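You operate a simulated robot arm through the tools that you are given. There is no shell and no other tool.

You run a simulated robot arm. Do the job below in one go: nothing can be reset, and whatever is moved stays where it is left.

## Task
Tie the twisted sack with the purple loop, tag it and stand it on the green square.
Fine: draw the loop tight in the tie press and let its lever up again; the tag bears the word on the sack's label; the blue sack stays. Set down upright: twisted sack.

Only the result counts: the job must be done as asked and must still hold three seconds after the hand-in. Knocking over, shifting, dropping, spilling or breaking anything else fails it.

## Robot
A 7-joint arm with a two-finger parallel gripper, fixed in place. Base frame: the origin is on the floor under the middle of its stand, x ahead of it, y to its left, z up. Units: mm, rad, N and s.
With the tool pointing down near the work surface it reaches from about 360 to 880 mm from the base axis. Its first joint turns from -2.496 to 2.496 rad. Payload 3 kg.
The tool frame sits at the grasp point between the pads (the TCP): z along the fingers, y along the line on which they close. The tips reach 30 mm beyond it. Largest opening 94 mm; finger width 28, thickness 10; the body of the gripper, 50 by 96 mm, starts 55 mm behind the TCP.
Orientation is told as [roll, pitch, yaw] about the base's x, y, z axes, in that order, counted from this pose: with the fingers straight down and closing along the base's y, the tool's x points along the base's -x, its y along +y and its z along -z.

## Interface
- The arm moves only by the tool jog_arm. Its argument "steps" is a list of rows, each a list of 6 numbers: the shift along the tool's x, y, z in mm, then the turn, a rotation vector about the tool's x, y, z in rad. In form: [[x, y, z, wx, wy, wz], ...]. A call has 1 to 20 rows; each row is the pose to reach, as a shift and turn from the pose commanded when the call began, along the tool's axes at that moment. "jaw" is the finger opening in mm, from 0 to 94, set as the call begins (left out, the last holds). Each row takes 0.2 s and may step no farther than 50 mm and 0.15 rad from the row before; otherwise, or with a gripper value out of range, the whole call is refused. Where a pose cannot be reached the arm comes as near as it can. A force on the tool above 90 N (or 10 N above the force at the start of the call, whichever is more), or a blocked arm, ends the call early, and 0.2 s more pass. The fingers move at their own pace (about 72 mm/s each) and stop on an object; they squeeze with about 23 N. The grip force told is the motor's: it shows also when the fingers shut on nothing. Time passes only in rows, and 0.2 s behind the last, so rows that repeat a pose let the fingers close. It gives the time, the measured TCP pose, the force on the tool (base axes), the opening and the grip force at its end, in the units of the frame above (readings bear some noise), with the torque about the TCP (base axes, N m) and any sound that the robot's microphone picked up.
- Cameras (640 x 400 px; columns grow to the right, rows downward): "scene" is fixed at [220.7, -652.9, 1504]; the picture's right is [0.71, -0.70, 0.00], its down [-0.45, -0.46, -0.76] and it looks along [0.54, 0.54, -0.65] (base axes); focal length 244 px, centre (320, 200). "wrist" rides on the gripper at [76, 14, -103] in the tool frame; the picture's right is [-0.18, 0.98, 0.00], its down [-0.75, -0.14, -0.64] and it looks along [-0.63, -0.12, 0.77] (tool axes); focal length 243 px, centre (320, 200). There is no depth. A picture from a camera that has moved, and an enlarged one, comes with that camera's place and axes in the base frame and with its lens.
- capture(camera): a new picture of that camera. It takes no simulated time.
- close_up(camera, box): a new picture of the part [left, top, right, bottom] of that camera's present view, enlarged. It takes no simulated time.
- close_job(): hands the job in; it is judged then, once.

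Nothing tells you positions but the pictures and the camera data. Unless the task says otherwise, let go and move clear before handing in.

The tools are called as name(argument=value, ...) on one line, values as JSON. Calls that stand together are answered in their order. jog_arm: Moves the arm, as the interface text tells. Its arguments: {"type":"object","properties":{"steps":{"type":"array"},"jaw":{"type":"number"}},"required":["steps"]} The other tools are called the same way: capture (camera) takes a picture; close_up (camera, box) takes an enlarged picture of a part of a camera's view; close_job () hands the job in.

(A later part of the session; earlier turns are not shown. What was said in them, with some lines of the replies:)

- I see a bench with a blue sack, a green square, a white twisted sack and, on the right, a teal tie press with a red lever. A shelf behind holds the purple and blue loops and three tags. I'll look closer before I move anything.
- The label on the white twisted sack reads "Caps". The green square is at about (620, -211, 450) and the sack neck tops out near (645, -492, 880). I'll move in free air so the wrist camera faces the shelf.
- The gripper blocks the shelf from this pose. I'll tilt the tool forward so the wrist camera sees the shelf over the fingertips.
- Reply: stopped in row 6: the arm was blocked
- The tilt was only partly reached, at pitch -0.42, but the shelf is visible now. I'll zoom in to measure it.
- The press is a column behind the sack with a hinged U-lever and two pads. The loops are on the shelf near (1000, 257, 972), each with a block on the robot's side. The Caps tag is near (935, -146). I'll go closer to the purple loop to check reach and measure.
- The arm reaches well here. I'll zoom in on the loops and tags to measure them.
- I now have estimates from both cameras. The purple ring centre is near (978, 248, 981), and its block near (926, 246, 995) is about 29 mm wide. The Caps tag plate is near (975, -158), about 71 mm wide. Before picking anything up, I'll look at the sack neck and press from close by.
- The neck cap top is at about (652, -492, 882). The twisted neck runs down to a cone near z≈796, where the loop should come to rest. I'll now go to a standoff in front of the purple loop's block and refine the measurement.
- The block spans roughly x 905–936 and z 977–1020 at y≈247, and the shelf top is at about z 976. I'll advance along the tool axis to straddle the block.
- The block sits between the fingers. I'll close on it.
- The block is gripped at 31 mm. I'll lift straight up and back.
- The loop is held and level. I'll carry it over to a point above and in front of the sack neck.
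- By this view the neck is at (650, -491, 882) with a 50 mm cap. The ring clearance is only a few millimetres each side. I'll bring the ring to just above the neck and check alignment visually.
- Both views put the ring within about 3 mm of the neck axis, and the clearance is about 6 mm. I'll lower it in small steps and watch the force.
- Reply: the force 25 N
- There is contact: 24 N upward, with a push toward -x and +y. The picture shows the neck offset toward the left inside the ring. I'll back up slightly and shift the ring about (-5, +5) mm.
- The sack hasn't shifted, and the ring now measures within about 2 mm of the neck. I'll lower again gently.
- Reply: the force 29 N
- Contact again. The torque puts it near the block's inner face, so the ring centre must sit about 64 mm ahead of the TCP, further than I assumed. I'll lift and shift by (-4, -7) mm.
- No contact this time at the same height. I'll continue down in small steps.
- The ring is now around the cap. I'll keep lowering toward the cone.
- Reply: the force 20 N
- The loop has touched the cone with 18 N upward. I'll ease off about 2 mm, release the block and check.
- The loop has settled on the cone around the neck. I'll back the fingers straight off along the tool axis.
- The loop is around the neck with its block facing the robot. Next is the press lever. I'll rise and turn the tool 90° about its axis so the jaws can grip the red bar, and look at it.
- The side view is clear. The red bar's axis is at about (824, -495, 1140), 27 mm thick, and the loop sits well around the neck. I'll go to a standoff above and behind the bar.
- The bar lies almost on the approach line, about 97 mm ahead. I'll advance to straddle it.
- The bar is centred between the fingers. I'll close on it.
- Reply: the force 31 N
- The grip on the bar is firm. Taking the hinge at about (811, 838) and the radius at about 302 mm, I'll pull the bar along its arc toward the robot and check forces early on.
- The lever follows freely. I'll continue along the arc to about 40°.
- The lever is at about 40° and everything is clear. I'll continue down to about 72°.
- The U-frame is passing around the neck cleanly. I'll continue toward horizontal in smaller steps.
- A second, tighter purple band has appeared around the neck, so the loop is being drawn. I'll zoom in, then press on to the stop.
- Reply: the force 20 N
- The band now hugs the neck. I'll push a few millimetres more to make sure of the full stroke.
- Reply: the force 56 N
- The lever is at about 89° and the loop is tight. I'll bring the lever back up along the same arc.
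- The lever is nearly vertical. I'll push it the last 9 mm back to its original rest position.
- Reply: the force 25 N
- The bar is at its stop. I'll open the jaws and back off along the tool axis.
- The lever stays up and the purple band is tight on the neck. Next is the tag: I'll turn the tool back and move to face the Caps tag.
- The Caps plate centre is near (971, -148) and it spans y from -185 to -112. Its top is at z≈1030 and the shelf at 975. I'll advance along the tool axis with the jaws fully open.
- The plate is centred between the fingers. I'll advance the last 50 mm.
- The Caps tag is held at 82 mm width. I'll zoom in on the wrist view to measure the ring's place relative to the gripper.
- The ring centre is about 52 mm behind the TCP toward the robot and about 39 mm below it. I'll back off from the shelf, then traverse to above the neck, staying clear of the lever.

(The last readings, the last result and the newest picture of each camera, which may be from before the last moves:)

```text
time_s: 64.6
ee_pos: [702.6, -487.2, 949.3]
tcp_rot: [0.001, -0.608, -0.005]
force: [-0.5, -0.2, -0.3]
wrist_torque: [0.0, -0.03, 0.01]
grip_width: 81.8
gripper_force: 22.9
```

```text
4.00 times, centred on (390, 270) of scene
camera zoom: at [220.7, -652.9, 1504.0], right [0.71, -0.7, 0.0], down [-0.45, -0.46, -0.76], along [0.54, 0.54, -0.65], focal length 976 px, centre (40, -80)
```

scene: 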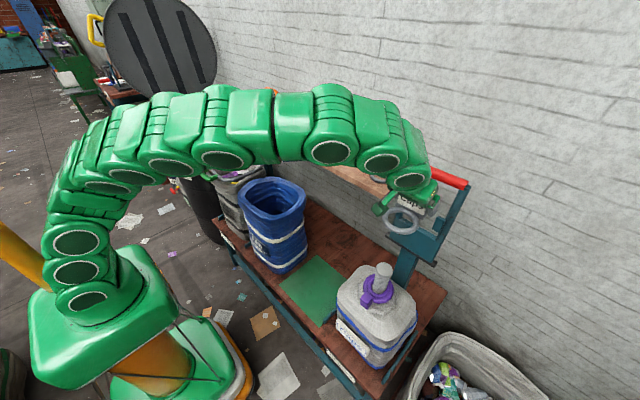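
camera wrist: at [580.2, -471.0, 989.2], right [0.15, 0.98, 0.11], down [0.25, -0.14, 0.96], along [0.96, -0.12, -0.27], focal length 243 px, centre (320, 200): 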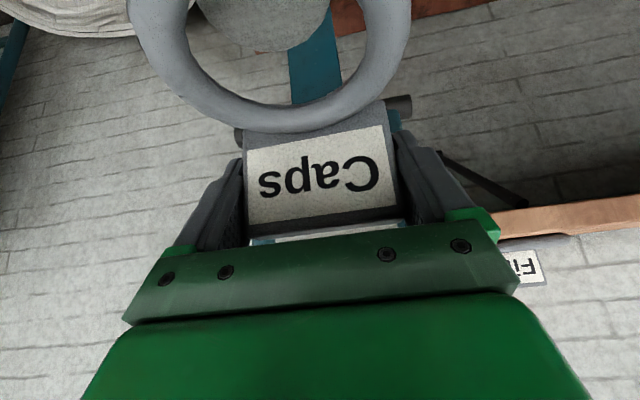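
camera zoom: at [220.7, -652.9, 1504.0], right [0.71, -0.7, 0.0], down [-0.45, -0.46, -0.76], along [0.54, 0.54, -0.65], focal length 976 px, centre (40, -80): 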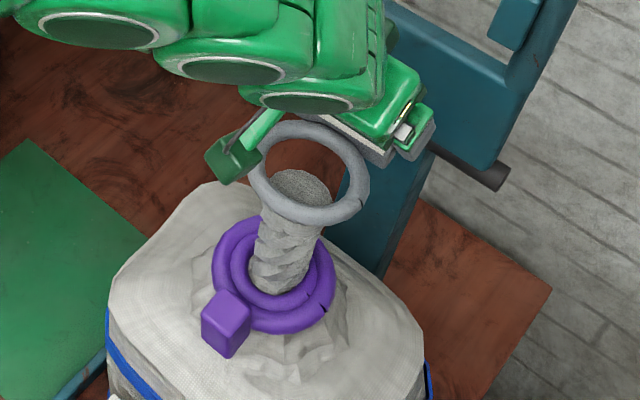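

close_up(camera="scene", box=[365, 240, 415, 290])

close_up(camera="wrist", box=[110, 0, 430, 150])

```text
8.00 times, centred on (390, 265) of scene
camera zoom: at [220.7, -652.9, 1504.0], right [0.71, -0.7, 0.0], down [-0.45, -0.46, -0.76], along [0.54, 0.54, -0.65], focal length 1951 px, centre (-240, -320)
```

zoom: 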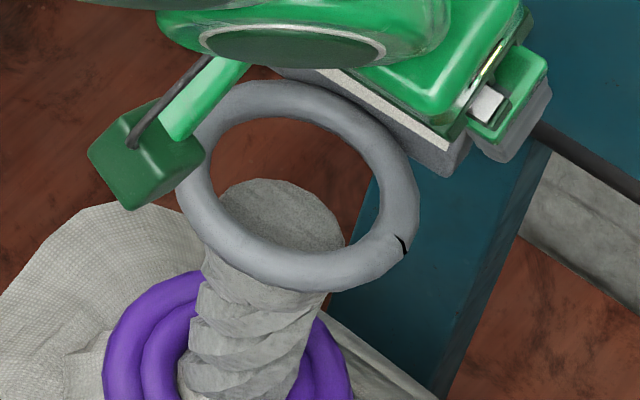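

```text
2.00 times, centred on (270, 75) of wrist
camera zoom: at [580.2, -471.0, 989.2], right [0.15, 0.98, 0.11], down [0.25, -0.14, 0.96], along [0.96, -0.12, -0.27], focal length 485 px, centre (420, 450)
```

zoom: 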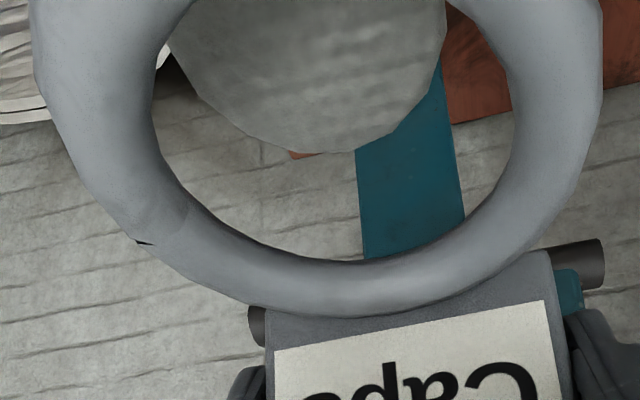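

In the scene view the ring is about 4 mm too far in +x. In the wrist view it is about 4 mm off in y. I'll shift by a compromise of (-2.5, -2) and lower gently.

jog_arm(steps=[[5.6, -2, 5.8, 0, 0, 0], [11.2, -2, 11.7, 0, 0, 0]])

close_up(camera="wrist", box=[110, 0, 430, 150])

close_up(camera="scene", box=[365, 240, 415, 290])

```text
time_s: 65.2
ee_pos: [700.2, -487.5, 932.8]
tcp_rot: [0.002, -0.607, -0.004]
force: [-0.3, -0.4, -0.4]
wrist_torque: [-0.02, -0.01, 0.01]
grip_width: 81.9
gripper_force: 23.5
```

```text
2.00 times, centred on (270, 75) of wrist
camera zoom: at [577.7, -473.7, 973.3], right [0.15, 0.98, 0.11], down [0.25, -0.14, 0.96], along [0.96, -0.12, -0.27], focal length 485 px, centre (420, 450)
```

zoom: 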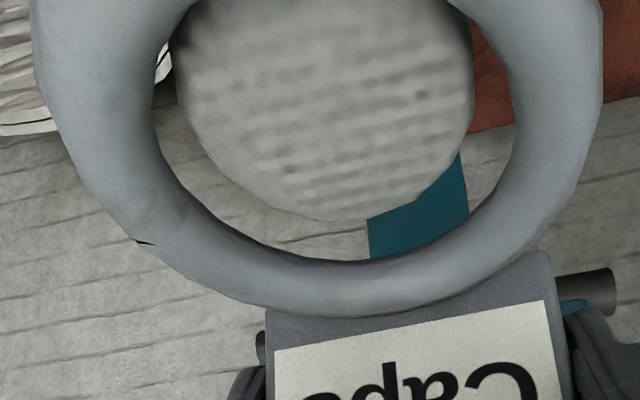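

```text
8.00 times, centred on (390, 265) of scene
camera zoom: at [220.7, -652.9, 1504.0], right [0.71, -0.7, 0.0], down [-0.45, -0.46, -0.76], along [0.54, 0.54, -0.65], focal length 1951 px, centre (-240, -320)
```

zoom: 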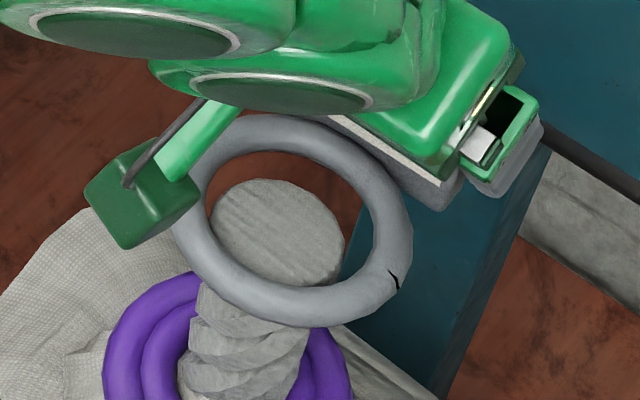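

The cap now shows inside the ring in both views. Both suggest moving about 4 mm further in -x. I'll shift and lower in small steps.

jog_arm(steps=[[3.3, 0, -2.3, 0, 0, 0], [5, 0, 0.2, 0, 0, 0]])

close_up(camera="wrist", box=[110, 0, 430, 150])

close_up(camera="scene", box=[365, 240, 415, 290])

```text
time_s: 65.8
ee_pos: [696.8, -489.0, 929.0]
tcp_rot: [0.002, -0.607, -0.005]
force: [0.4, 0.5, -1.3]
wrist_torque: [-0.04, -0.02, -0.01]
grip_width: 81.6
gripper_force: 22.8
```

```text
2.00 times, centred on (270, 75) of wrist
camera zoom: at [573.8, -473.9, 970.6], right [0.15, 0.98, 0.11], down [0.25, -0.14, 0.96], along [0.96, -0.12, -0.27], focal length 485 px, centre (420, 450)
```

zoom: 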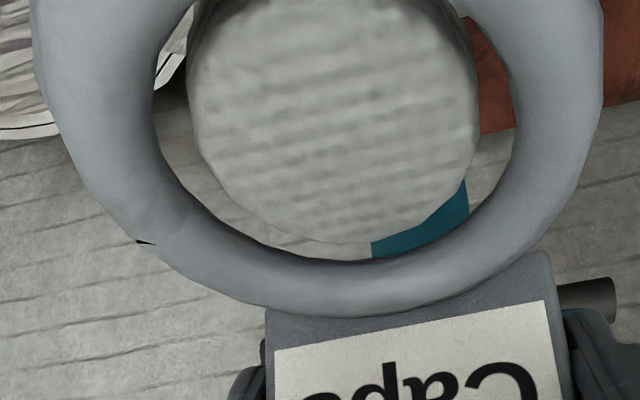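

```text
8.00 times, centred on (390, 265) of scene
camera zoom: at [220.7, -652.9, 1504.0], right [0.71, -0.7, 0.0], down [-0.45, -0.46, -0.76], along [0.54, 0.54, -0.65], focal length 1951 px, centre (-240, -320)
```

zoom: 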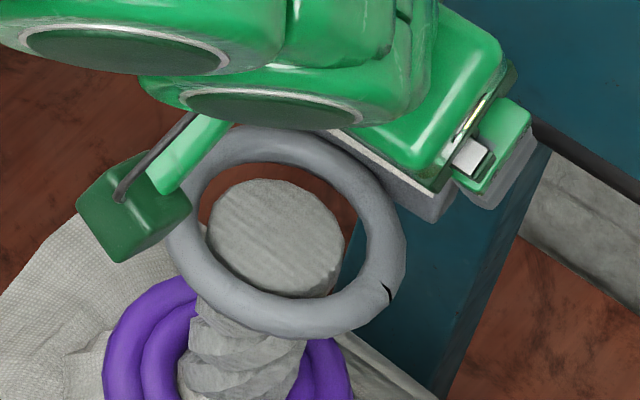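

jog_arm(steps=[[2.6, 0, 1.9, 0, 0, 0], [4.3, 0, 4.4, 0, 0, 0]])

```text
time_s: 66.4
ee_pos: [693.9, -489.2, 923.4]
tcp_rot: [0.002, -0.609, -0.004]
force: [-0.5, -0.4, 0.4]
wrist_torque: [0.01, -0.01, 0.02]
grip_width: 81.8
gripper_force: 23.4
```

jog_arm(steps=[[2.9, 0, 4.1, 0, 0, 0], [4.6, 0, 6.6, 0, 0, 0]])

close_up(camera="wrist", box=[110, 0, 430, 150])

close_up(camera="scene", box=[365, 240, 415, 290])

```text
time_s: 67.0
ee_pos: [694.3, -489.1, 914.3]
tcp_rot: [0.002, -0.608, -0.004]
force: [0.6, -0.4, -0.3]
wrist_torque: [-0.01, 0.0, 0.03]
grip_width: 81.4
gripper_force: 22.7
```

```text
2.00 times, centred on (270, 75) of wrist
camera zoom: at [572.8, -473.8, 956.0], right [0.15, 0.98, 0.11], down [0.25, -0.14, 0.96], along [0.96, -0.12, -0.27], focal length 485 px, centre (420, 450)
```

zoom: 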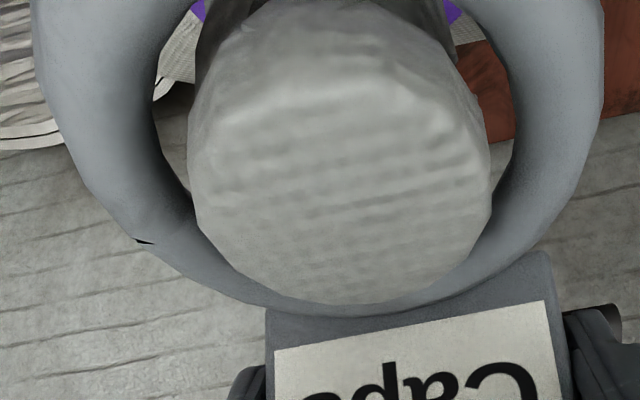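

```text
8.00 times, centred on (390, 265) of scene
camera zoom: at [220.7, -652.9, 1504.0], right [0.71, -0.7, 0.0], down [-0.45, -0.46, -0.76], along [0.54, 0.54, -0.65], focal length 1951 px, centre (-240, -320)
```

zoom: 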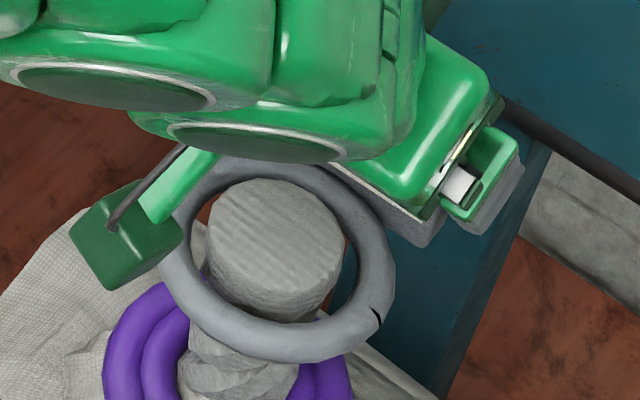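

The tag ring is around the cap with no contact. I'll continue lowering onto the tied loop.

jog_arm(steps=[[2.9, 0, 4.1, 0, 0, 0], [5.7, 0, 8.2, 0, 0, 0], [8.6, 0, 12.3, 0, 0, 0], [11.4, 0, 16.4, 0, 0, 0], [14.3, 0, 20.5, 0, 0, 0]])

close_up(camera="scene", box=[360, 245, 420, 305])

close_up(camera="wrist", box=[110, 0, 430, 180])

```text
time_s: 68.2
ee_pos: [695.4, -489.8, 891.4]
tcp_rot: [0.002, -0.608, -0.004]
force: [0.4, -0.1, -0.9]
wrist_torque: [0.01, -0.02, 0.01]
grip_width: 81.7
gripper_force: 23.4
```

```text
6.67 times, centred on (390, 275) of scene
camera zoom: at [220.7, -652.9, 1504.0], right [0.71, -0.7, 0.0], down [-0.45, -0.46, -0.76], along [0.54, 0.54, -0.65], focal length 1626 px, centre (-147, -300)
```

zoom: 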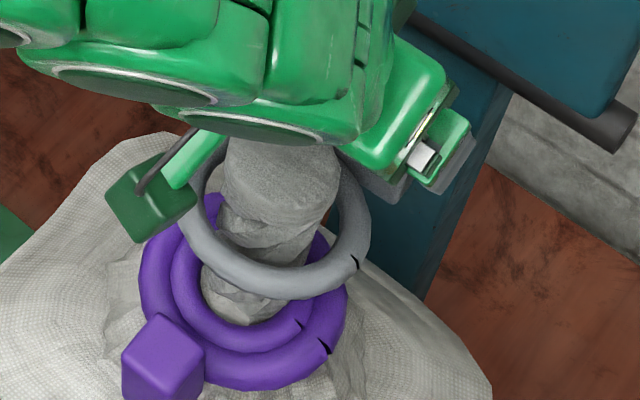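

```text
2.00 times, centred on (270, 90) of wrist
camera zoom: at [572.8, -473.8, 931.6], right [0.15, 0.98, 0.11], down [0.25, -0.14, 0.96], along [0.96, -0.12, -0.27], focal length 485 px, centre (420, 420)
```

zoom: 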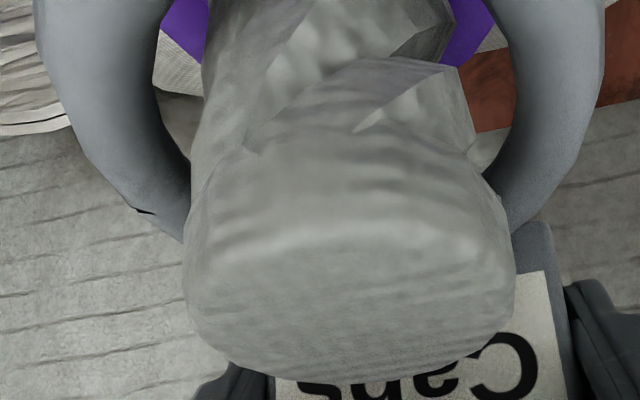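

jog_arm(steps=[[2.3, 0, 3.3, 0, 0, 0], [4.6, 0, 6.6, 0, 0, 0], [6.9, 0, 9.8, 0, 0, 0]])

```text
time_s: 69.0
ee_pos: [694.7, -488.5, 878.3]
tcp_rot: [0.004, -0.607, -0.003]
force: [0.1, -0.4, -0.8]
wrist_torque: [-0.04, -0.04, 0.01]
grip_width: 81.7
gripper_force: 22.8
```

jog_arm(steps=[[1.7, 0, 2.5, 0, 0, 0], [3.4, 0, 4.9, 0, 0, 0]])

close_up(camera="scene", box=[360, 245, 420, 305])

```text
time_s: 69.6
ee_pos: [695.2, -489.1, 873.0]
tcp_rot: [0.003, -0.607, -0.001]
force: [0.2, 0.0, -1.1]
wrist_torque: [-0.02, 0.0, 0.05]
grip_width: 81.7
gripper_force: 22.8
```

```text
6.67 times, centred on (390, 275) of scene
camera zoom: at [220.7, -652.9, 1504.0], right [0.71, -0.7, 0.0], down [-0.45, -0.46, -0.76], along [0.54, 0.54, -0.65], focal length 1626 px, centre (-147, -300)
```

zoom: 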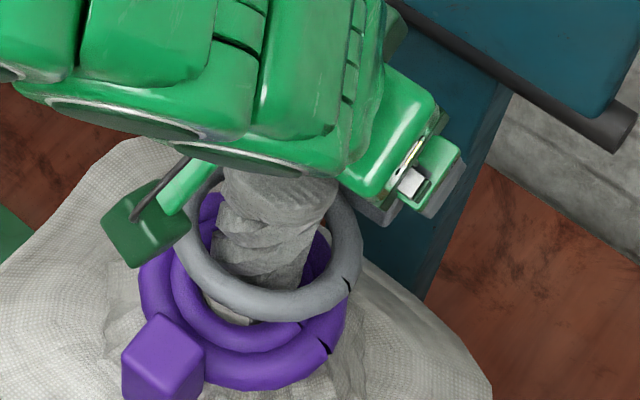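

jog_arm(steps=[[1.1, 0, 1.6, 0, 0, 0], [2.3, 0, 3.3, 0, 0, 0]])

```text
time_s: 70.2
ee_pos: [694.7, -488.6, 868.7]
tcp_rot: [0.001, -0.607, -0.003]
force: [0.1, -0.6, -0.7]
wrist_torque: [-0.02, -0.04, 0.0]
grip_width: 81.6
gripper_force: 23.1
```

The tag is just above the block with no contact. I'll release it and rise straight up.

jog_arm(steps=[[0, 0, 0, 0, 0, 0], [0, 0, 0, 0, 0, 0], [0, 0, 0, 0, 0, 0]], jaw=94)

close_up(camera="scene", box=[360, 245, 420, 305])

capture(camera="wrist")

```text
time_s: 71.0
ee_pos: [695.3, -488.6, 868.7]
tcp_rot: [0.002, -0.607, -0.003]
force: [0.5, 0.0, 0.0]
wrist_torque: [0.02, 0.02, -0.01]
grip_width: 94.0
gripper_force: 0.0
```

```text
6.67 times, centred on (390, 275) of scene
camera zoom: at [220.7, -652.9, 1504.0], right [0.71, -0.7, 0.0], down [-0.45, -0.46, -0.76], along [0.54, 0.54, -0.65], focal length 1626 px, centre (-147, -300)
```

zoom: 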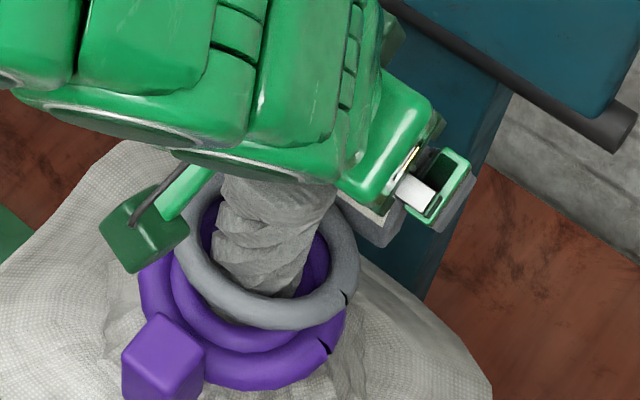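

```text
taken
camera wrist: at [572.4, -473.8, 909.8], right [0.15, 0.98, 0.11], down [0.25, -0.14, 0.96], along [0.96, -0.12, -0.27], focal length 243 px, centre (320, 200)
```

wrist: 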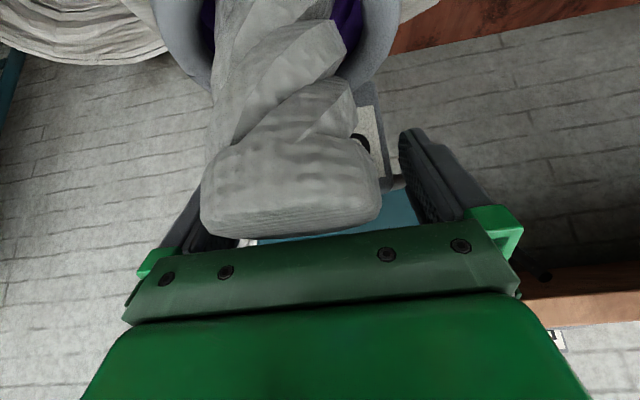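

jog_arm(steps=[[-6, 0, -8, 0, 0, 0], [-17, 0, -25, 0, 0, 0], [-40, 0, -57, 0, 0, 0], [-63, 0, -90, 0, 0, 0], [-86, 0, -123, 0, 0, 0]])

capture(camera="wrist")

close_up(camera="scene", box=[340, 235, 440, 325])

```text
time_s: 72.2
ee_pos: [695.7, -489.0, 1018.9]
tcp_rot: [0.002, -0.606, -0.005]
force: [-0.1, 1.0, 0.3]
wrist_torque: [0.0, 0.01, -0.03]
grip_width: 94.0
gripper_force: 0.0
```

```text
taken
camera wrist: at [573.4, -473.6, 1060.2], right [0.15, 0.98, 0.11], down [0.25, -0.14, 0.96], along [0.96, -0.12, -0.27], focal length 243 px, centre (320, 200)
```

wrist: 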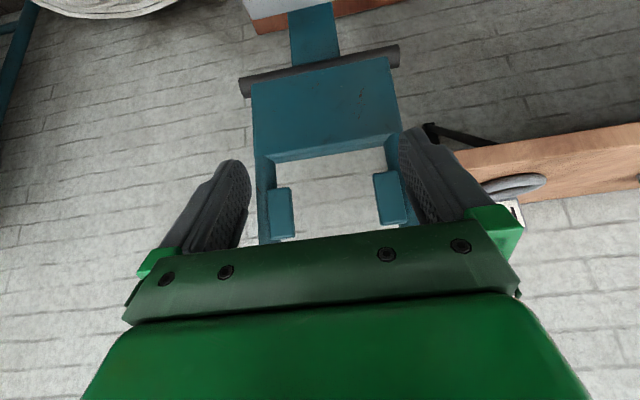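

```text
4.44 times, centred on (390, 280) of scene
camera zoom: at [220.7, -652.9, 1504.0], right [0.71, -0.7, 0.0], down [-0.45, -0.46, -0.76], along [0.54, 0.54, -0.65], focal length 1084 px, centre (9, -156)
```

zoom: 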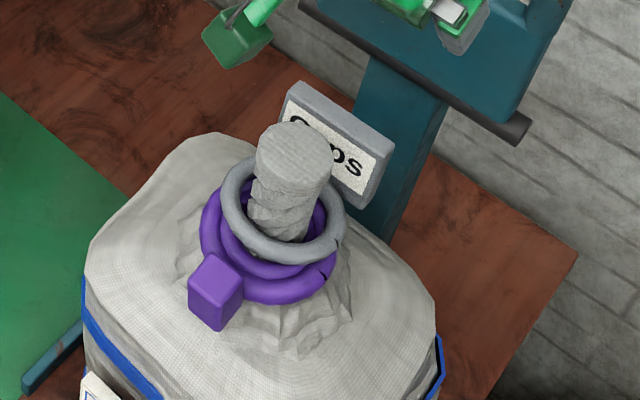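

The tag hangs around the neck, resting on the tied loop with its plate on the far side. Next is moving the sack. I'll bring the tool to a nearly vertical pose above the neck and check alignment.

jog_arm(steps=[[18, -1, -6, 0, 0.135, 0], [36, -3, -13, 0, 0.27, 0], [54, -4, -19, 0, 0.4, 0]])

capture(camera="wrist")

close_up(camera="scene", box=[330, 200, 450, 320])

```text
time_s: 73.0
ee_pos: [640.5, -492.5, 1004.1]
tcp_rot: [-0.001, -0.207, -0.004]
force: [0.5, 0.2, -0.8]
wrist_torque: [-0.02, 0.01, 0.0]
grip_width: 94.1
gripper_force: 0.1
```

```text
taken
camera wrist: at [543.7, -477.9, 1088.4], right [0.18, 0.98, 0.04], down [0.6, -0.14, 0.78], along [0.77, -0.12, -0.62], focal length 243 px, centre (320, 200)
```

wrist: 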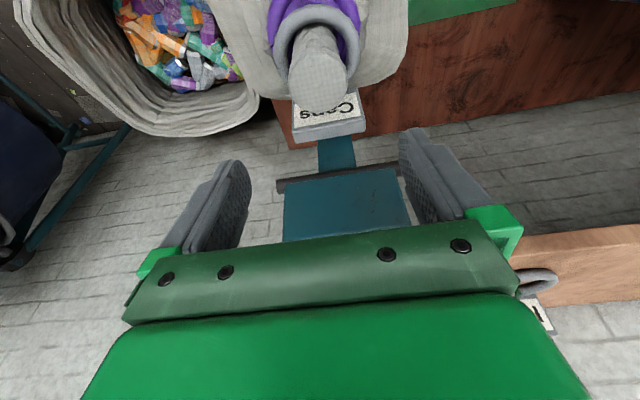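

```text
3.33 times, centred on (390, 260) of scene
camera zoom: at [220.7, -652.9, 1504.0], right [0.71, -0.7, 0.0], down [-0.45, -0.46, -0.76], along [0.54, 0.54, -0.65], focal length 813 px, centre (87, 0)
```

zoom: 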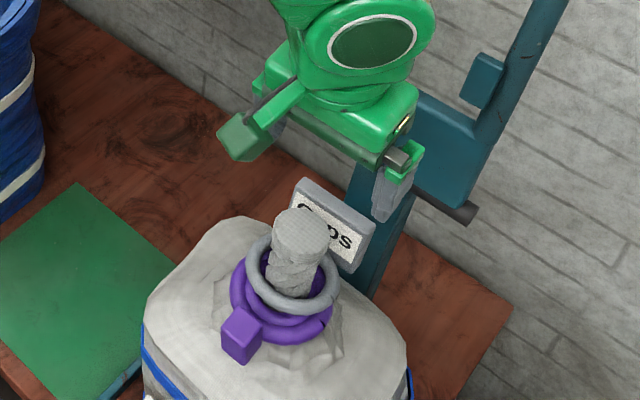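

close_up(camera="wrist", box=[240, 0, 400, 150])

```text
2.67 times, centred on (320, 75) of wrist
camera zoom: at [543.7, -477.9, 1088.4], right [0.18, 0.98, 0.04], down [0.6, -0.14, 0.78], along [0.77, -0.12, -0.62], focal length 647 px, centre (320, 533)
```

zoom: 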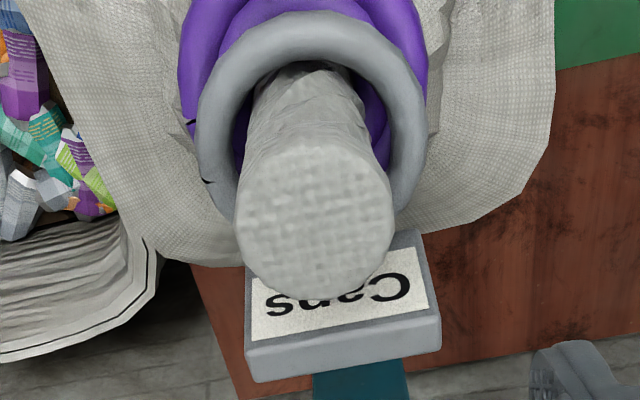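

The cap centre measures about (642, -491, 889). I'll descend with open jaws around the cap.

jog_arm(steps=[[5, 0.5, 30, 0, 0, 0], [11, 1, 60, 0, 0, 0], [17, 1.5, 90, 0, 0, 0], [22.7, 1.5, 117.8, 0, 0, 0]])

capture(camera="wrist")

close_up(camera="scene", box=[330, 220, 450, 320])

```text
time_s: 74.0
ee_pos: [643.1, -490.9, 883.5]
tcp_rot: [0.001, -0.208, -0.003]
force: [0.7, 0.1, -0.2]
wrist_torque: [-0.01, 0.0, 0.0]
grip_width: 94.0
gripper_force: 0.1
```

```text
taken
camera wrist: at [545.9, -476.9, 967.6], right [0.18, 0.98, 0.04], down [0.6, -0.14, 0.78], along [0.78, -0.12, -0.62], focal length 243 px, centre (320, 200)
```

wrist: 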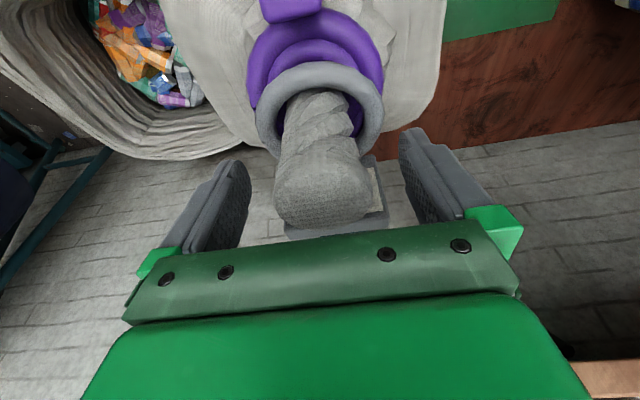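

```text
4.00 times, centred on (390, 270) of scene
camera zoom: at [220.7, -652.9, 1504.0], right [0.71, -0.7, 0.0], down [-0.45, -0.46, -0.76], along [0.54, 0.54, -0.65], focal length 976 px, centre (40, -80)
```

zoom: 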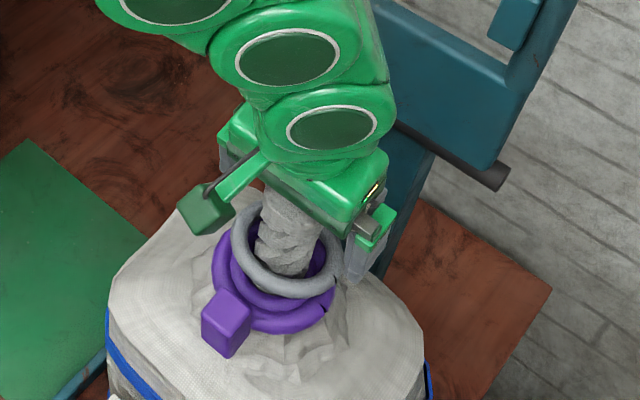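

jog_arm(steps=[[0, 0, 0, 0, 0, 0], [0, 0, 0, 0, 0, 0], [0, 0, 0, 0, 0, 0], [0, 0, 0, 0, 0, 0]], jaw=15)

capture(camera="wrist")

```text
time_s: 75.0
ee_pos: [643.4, -491.4, 883.0]
tcp_rot: [0.003, -0.208, -0.004]
force: [0.0, 3.0, -0.3]
wrist_torque: [0.36, -0.23, 0.08]
grip_width: 45.6
gripper_force: 23.0
```

```text
taken
camera wrist: at [546.0, -476.8, 968.4], right [0.18, 0.98, 0.04], down [0.6, -0.14, 0.78], along [0.78, -0.12, -0.62], focal length 243 px, centre (320, 200)
```

wrist: 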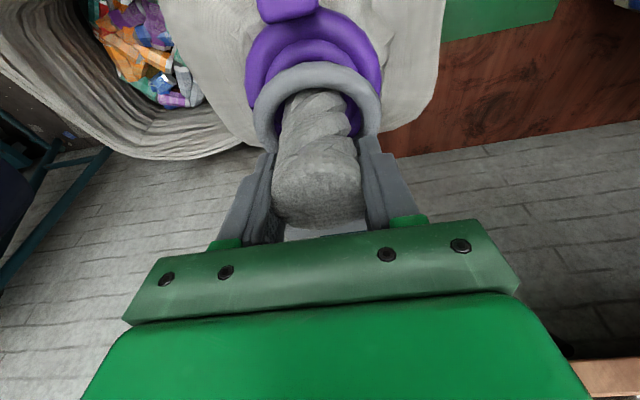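

The cap is gripped at 46 mm. I'll lift slowly and check the load.

jog_arm(steps=[[-0.4, 0, -2, 0, 0, 0], [-1, 0, -5, 0, 0, 0], [-2, 0, -10, 0, 0, 0], [-3, 0, -15, 0, 0, 0]])

capture(camera="wrist")

close_up(camera="scene", box=[310, 220, 450, 380])

```text
time_s: 76.0
ee_pos: [641.7, -492.3, 899.1]
tcp_rot: [0.002, -0.207, -0.005]
force: [-0.5, 0.3, -8.8]
wrist_torque: [-0.02, 0.02, 0.04]
grip_width: 45.7
gripper_force: 23.0
```

```text
taken
camera wrist: at [545.2, -476.7, 983.7], right [0.18, 0.98, 0.04], down [0.6, -0.14, 0.78], along [0.78, -0.12, -0.62], focal length 243 px, centre (320, 200)
```

wrist: 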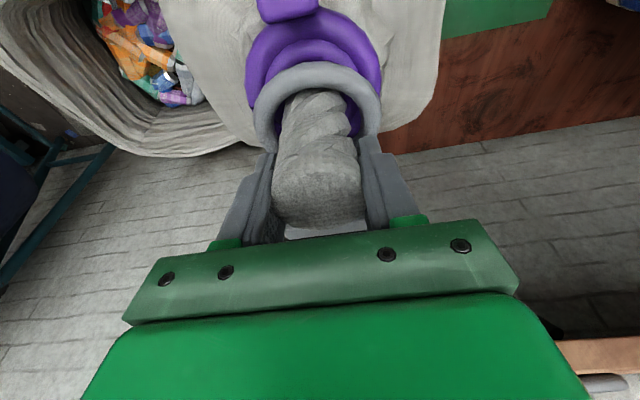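

```text
2.50 times, centred on (380, 300) of scene
camera zoom: at [220.7, -652.9, 1504.0], right [0.71, -0.7, 0.0], down [-0.45, -0.46, -0.76], along [0.54, 0.54, -0.65], focal length 610 px, centre (170, -50)
```

zoom: 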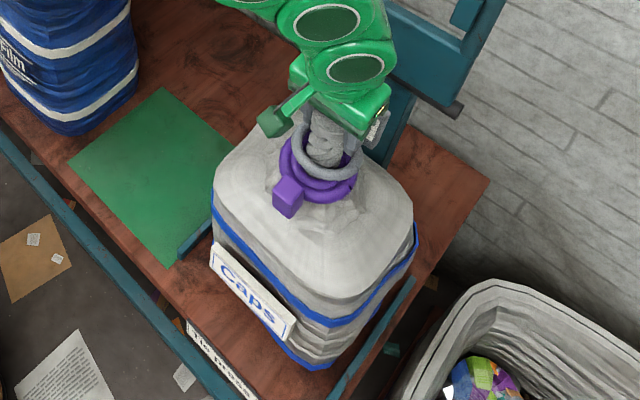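

The sack weighs about 0.9 kg and is held without slip. I'll lift it another 85 mm.

jog_arm(steps=[[-2, 0, -10, 0, 0, 0], [-5, 0, -25, 0, 0, 0], [-8.5, 0, -41, 0, 0, 0], [-12, 0, -57, 0, 0, 0], [-15, 0, -71, 0, 0, 0], [-17.5, 0, -83, 0, 0, 0]])

capture(camera="wrist")

capture(camera="scene")

```text
time_s: 77.4
ee_pos: [643.6, -490.7, 983.2]
tcp_rot: [0.002, -0.205, -0.005]
force: [0.1, -0.5, -8.8]
wrist_torque: [0.04, 0.03, -0.02]
grip_width: 45.5
gripper_force: 23.7
```

```text
taken
camera wrist: at [545.3, -476.2, 1068.2], right [0.18, 0.98, 0.04], down [0.61, -0.14, 0.78], along [0.77, -0.12, -0.62], focal length 243 px, centre (320, 200)
```

wrist: 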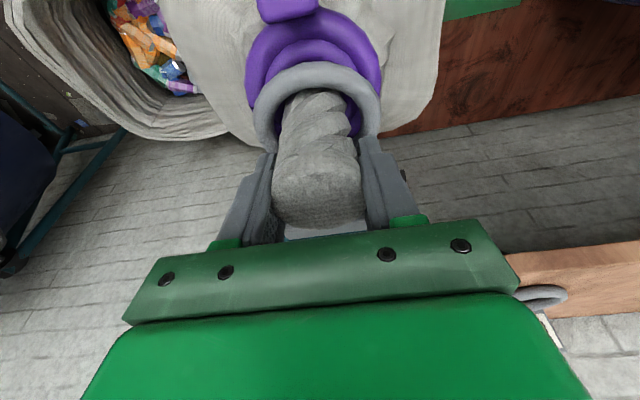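

```text
taken
```

scene: 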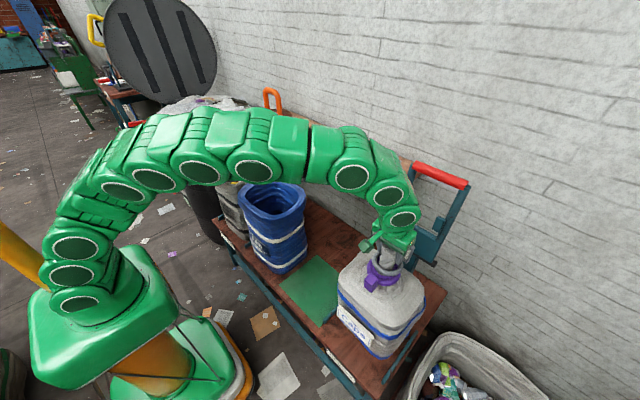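

The lift is steady and level. I'll move it sideways to above the green square in gentle steps.

jog_arm(steps=[[0, 6, 0, 0, 0, 0], [0, 18, 0, 0, 0, 0], [0, 36, 0, 0, 0, 0], [-1, 56, 0, 0, 0, 0], [-1, 76, 0, 0, 0, 0], [-1, 96, 0, 0, 0, 0], [-1, 116, 0, 0, 0, 0], [-1, 136, 0, 0, 0, 0], [-1, 156, 0, 0, 0, 0], [-2, 176, 0, 0, 0, 0], [-2, 196, 0, 0, 0, 0], [-2, 216, 0, 0, 0, 0], [-2, 236, 0, 0, 0, 0], [-2, 254, 0, 0, 0, 0], [-2, 268, 0, 0, 0, 0], [-2, 276, 0, 0, 0, 0], [-2, 279, 0, 0, 0, 0]])

capture(camera="wrist")

capture(camera="scene")

```text
time_s: 81.0
ee_pos: [644.0, -212.7, 984.4]
tcp_rot: [0.003, -0.208, -0.004]
force: [0.4, -0.4, -9.2]
wrist_torque: [0.05, 0.02, -0.03]
grip_width: 45.6
gripper_force: 23.1
```

```text
taken
camera wrist: at [547.6, -197.1, 1069.1], right [0.18, 0.98, 0.04], down [0.61, -0.14, 0.78], along [0.77, -0.12, -0.62], focal length 243 px, centre (320, 200)
```

wrist: 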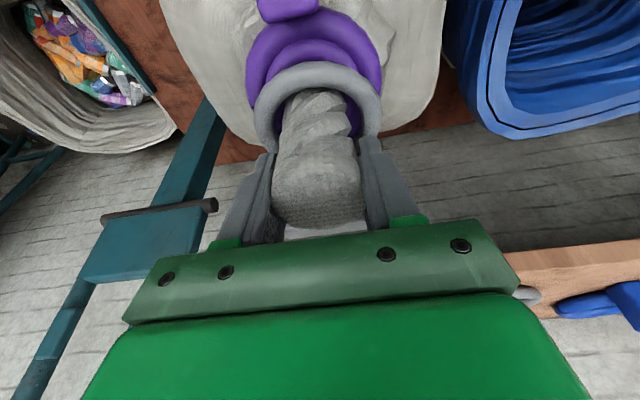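

```text
taken
```

scene: 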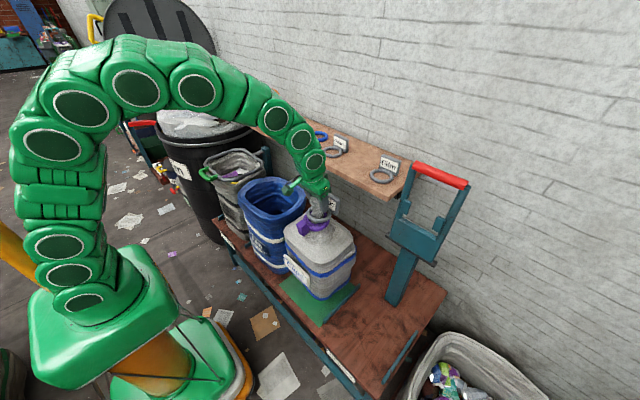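

close_up(camera="scene", box=[230, 170, 390, 340])

```text
2.35 times, centred on (310, 255) of scene
camera zoom: at [220.7, -652.9, 1504.0], right [0.71, -0.7, 0.0], down [-0.45, -0.46, -0.76], along [0.54, 0.54, -0.65], focal length 574 px, centre (344, 71)
```

zoom: 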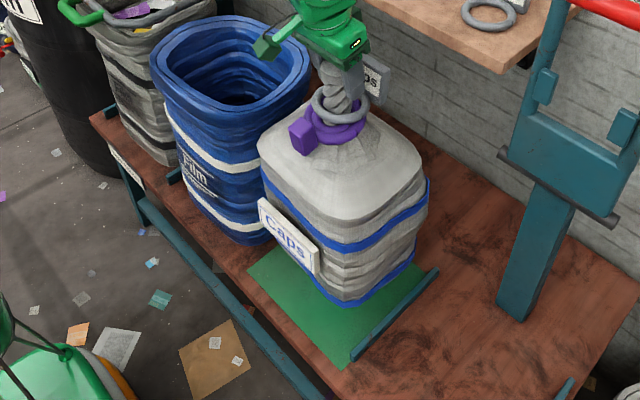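

The sack hangs centred over the green square, with about 30 mm to the rail and more to the blue sack. I'll lower it.

jog_arm(steps=[[2, 0, 10, 0, 0, 0], [5, 0, 26, 0, 0, 0], [9, 0, 44, 0, 0, 0], [13, 0, 62, 0, 0, 0], [16.4, 0, 78, 0, 0, 0], [18.5, 0, 88, 0, 0, 0], [19.5, 0, 93, 0, 0, 0]])

close_up(camera="scene", box=[230, 170, 390, 340])

```text
time_s: 82.6
ee_pos: [645.3, -212.4, 888.7]
tcp_rot: [0.002, -0.21, -0.003]
force: [0.5, 0.8, -11.1]
wrist_torque: [0.02, 0.02, -0.02]
grip_width: 45.6
gripper_force: 22.6
```

```text
2.35 times, centred on (310, 255) of scene
camera zoom: at [220.7, -652.9, 1504.0], right [0.71, -0.7, 0.0], down [-0.45, -0.46, -0.76], along [0.54, 0.54, -0.65], focal length 574 px, centre (344, 71)
```

zoom: 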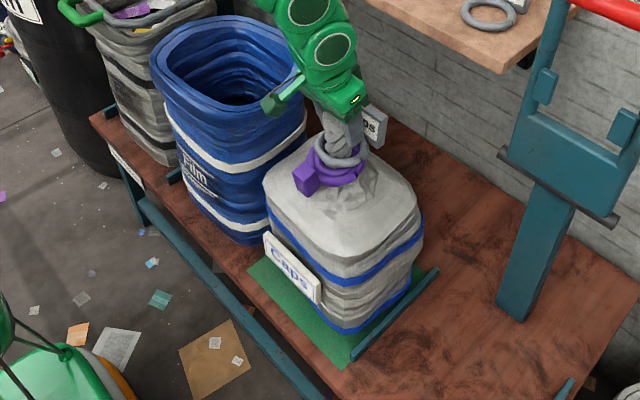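

jog_arm(steps=[[0, 4, 0, 0, 0, 0], [0, 8, 0, 0, 0, 0], [0.3, 8, 1.5, 0, 0, 0], [0.6, 8, 3, 0, 0, 0]])

```text
time_s: 83.6
ee_pos: [644.3, -205.1, 885.9]
tcp_rot: [0.001, -0.208, -0.005]
force: [0.2, 0.2, -9.9]
wrist_torque: [-0.02, -0.01, 0.0]
grip_width: 45.4
gripper_force: 23.0
```

jog_arm(steps=[[0.2, 0, 1, 0, 0, 0], [0.4, 0, 2, 0, 0, 0]])

```text
time_s: 84.2
ee_pos: [645.3, -205.3, 884.9]
tcp_rot: [0.002, -0.208, -0.004]
force: [-4.9, 6.4, 15.0]
wrist_torque: [0.19, 0.46, -0.07]
grip_width: 45.8
gripper_force: 22.7
```

The sack touched down with the force reversed to +15 N. I'll ease up about 1 mm, then open the jaws.

jog_arm(steps=[[-0.2, 0, -1, 0, 0, 0], [-0.2, 0, -1, 0, 0, 0]])

jog_arm(steps=[[0, 0, 0, 0, 0, 0], [0, 0, 0, 0, 0, 0], [0, 0, 0, 0, 0, 0]], jaw=90)

capture(camera="wrist")

close_up(camera="scene", box=[230, 170, 390, 340])

```text
time_s: 84.8
ee_pos: [644.2, -203.1, 884.5]
tcp_rot: [0.002, -0.208, -0.003]
force: [-0.6, 2.5, 0.5]
wrist_torque: [-0.17, -0.64, 0.11]
grip_width: 45.6
gripper_force: 22.9
```

```text
time_s: 85.6
ee_pos: [645.1, -204.8, 884.3]
tcp_rot: [0.002, -0.208, -0.003]
force: [-0.2, 0.7, 0.4]
wrist_torque: [0.03, 0.01, 0.05]
grip_width: 89.9
gripper_force: 0.0
```

```text
taken
camera wrist: at [548.2, -189.4, 969.9], right [0.18, 0.98, 0.04], down [0.6, -0.14, 0.78], along [0.78, -0.12, -0.62], focal length 243 px, centre (320, 200)
```

wrist: 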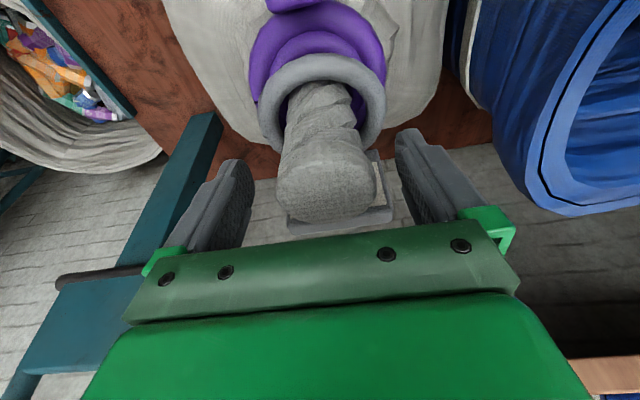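

```text
2.35 times, centred on (310, 255) of scene
camera zoom: at [220.7, -652.9, 1504.0], right [0.71, -0.7, 0.0], down [-0.45, -0.46, -0.76], along [0.54, 0.54, -0.65], focal length 574 px, centre (344, 71)
```

zoom: 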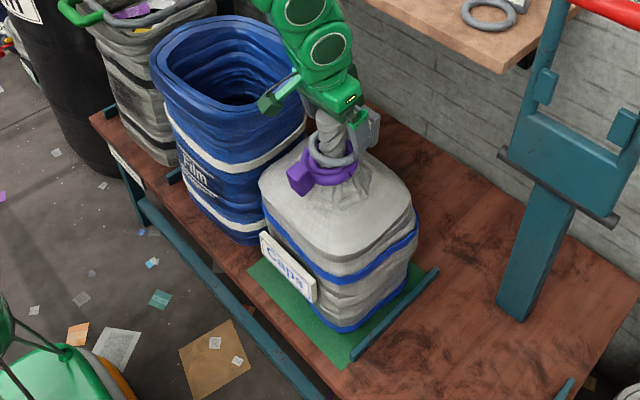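

The sack is standing on the green square. I'll rise straight up slowly so the fingers and hand clear the neck and tag, then move away.

jog_arm(steps=[[-2, 0, -10, 0, 0, 0], [-6, 0, -30, 0, 0, 0], [-14, 0, -65, 0, 0, 0], [-22, 0, -105, 0, 0, 0], [-30, 0, -145, 0, 0, 0], [10, 0, -175, 0, 0, 0], [50, 0, -195, 0, 0, 0]])

capture(camera="wrist")

close_up(camera="scene", box=[240, 180, 400, 330])

capture(camera="scene")

```text
time_s: 87.2
ee_pos: [554.4, -203.5, 1066.1]
tcp_rot: [0.001, -0.206, -0.002]
force: [0.1, 0.0, -0.3]
wrist_torque: [0.02, 0.0, -0.03]
grip_width: 90.3
gripper_force: 0.0
```

```text
taken
camera wrist: at [457.7, -189.1, 1151.2], right [0.18, 0.98, 0.04], down [0.61, -0.14, 0.78], along [0.77, -0.12, -0.62], focal length 243 px, centre (320, 200)
```

wrist: 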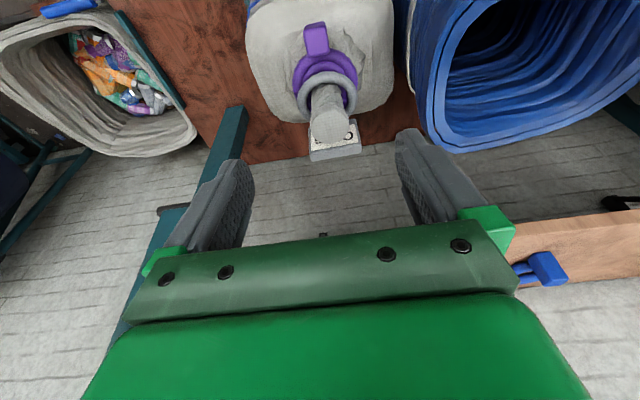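

```text
2.67 times, centred on (320, 255) of scene
camera zoom: at [220.7, -652.9, 1504.0], right [0.71, -0.7, 0.0], down [-0.45, -0.46, -0.76], along [0.54, 0.54, -0.65], focal length 650 px, centre (320, 53)
```

zoom: 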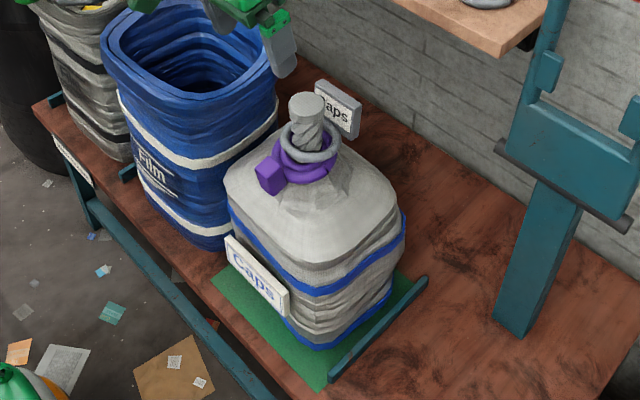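

```text
taken
```

scene: 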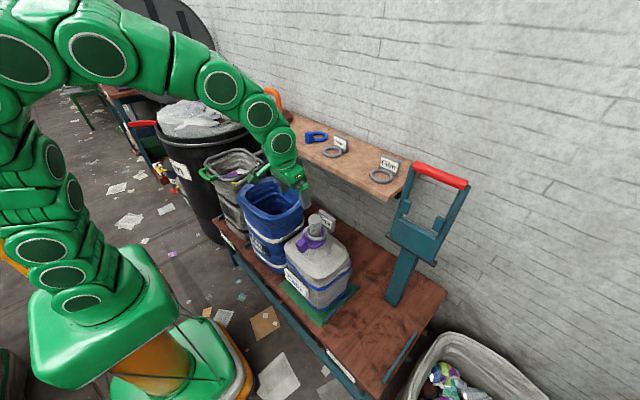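

The sack stands upright on the green square, tied and tagged. The blue sack looks undisturbed and the lever is up. I'll back the arm further off and do a last close check.

jog_arm(steps=[[30, 0, -30, 0, 0, 0], [60, 0, -60, 0, 0, 0], [90, 0, -90, 0, 0, 0], [100, 0, -100, 0, 0, 0], [100, 0, -100, 0, 0, 0]])

close_up(camera="wrist", box=[200, 0, 440, 180])

close_up(camera="scene", box=[270, 190, 370, 330])

close_up(camera="scene", box=[290, 110, 480, 310])

```text
time_s: 88.4
ee_pos: [437.1, -203.2, 1142.8]
tcp_rot: [0.002, -0.207, -0.004]
force: [-0.6, -0.6, 0.5]
wrist_torque: [0.02, 0.01, 0.01]
grip_width: 90.2
gripper_force: 0.0
```

```text
2.22 times, centred on (320, 90) of wrist
camera zoom: at [340.4, -189.1, 1228.1], right [0.18, 0.98, 0.04], down [0.61, -0.14, 0.78], along [0.77, -0.12, -0.62], focal length 539 px, centre (320, 444)
```

zoom: 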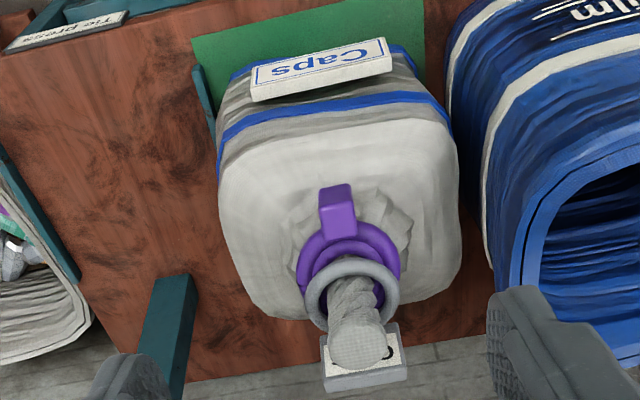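

```text
2.86 times, centred on (320, 260) of scene
camera zoom: at [220.7, -652.9, 1504.0], right [0.71, -0.7, 0.0], down [-0.45, -0.46, -0.76], along [0.54, 0.54, -0.65], focal length 697 px, centre (320, 29)
```

zoom: 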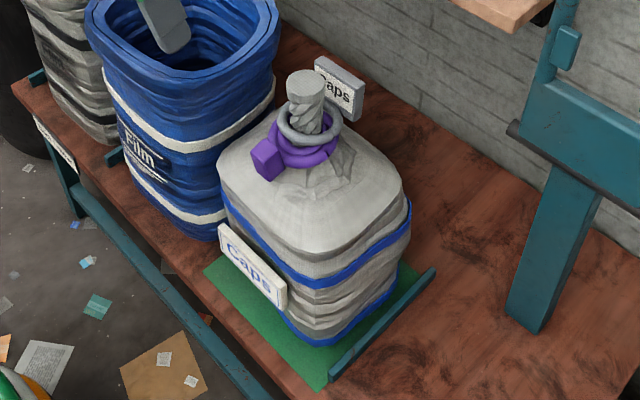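

```text
2.00 times, centred on (385, 210) of scene
camera zoom: at [220.7, -652.9, 1504.0], right [0.71, -0.7, 0.0], down [-0.45, -0.46, -0.76], along [0.54, 0.54, -0.65], focal length 488 px, centre (190, 180)
```

zoom: 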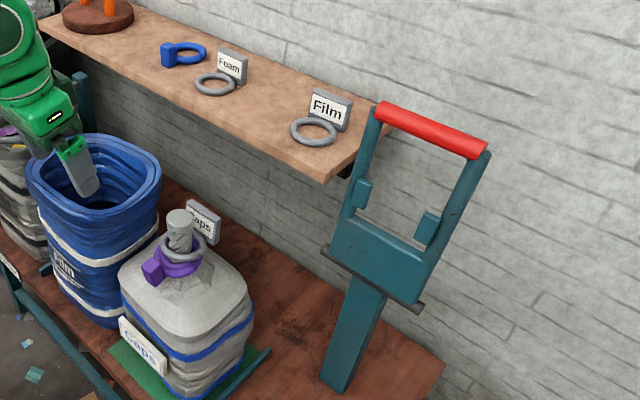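

The purple loop is tight on the neck, the Caps tag hangs around it and the sack is upright on the green square. The lever is up, nothing else looks disturbed and the gripper is clear. I'm handing the job in.

close_job()

```text
The job is handed in.
```

The twisted "Caps" sack is tied with the purple loop, tagged and standing upright on the green square. I've handed the job in, but the hand-in reply gave no verdict.

- **Tie:** I set the purple loop over the neck and pulled the press lever down to about 89°. A tight band showed around the neck. I then raised the lever back to its upright stop, and it stayed there after I let go.
- **Tag:** The "Caps" tag matches the sack's label. Its ring is around the neck, resting on the tied loop, and it is tilted slightly.
- **Sack:** I lifted it by the neck cap and set it down on the green square. I estimate 25–40 mm of green showing on each side.
- **Everything else:** In the last pictures the blue sack, the blue loop and the other tags looked unmoved. The gripper was open and clear.

While lowering the loop, I touched the top of the neck cap twice with 24–28 N before it was lined up. I saw no shift of the sack after the first touch and no sign of one later.
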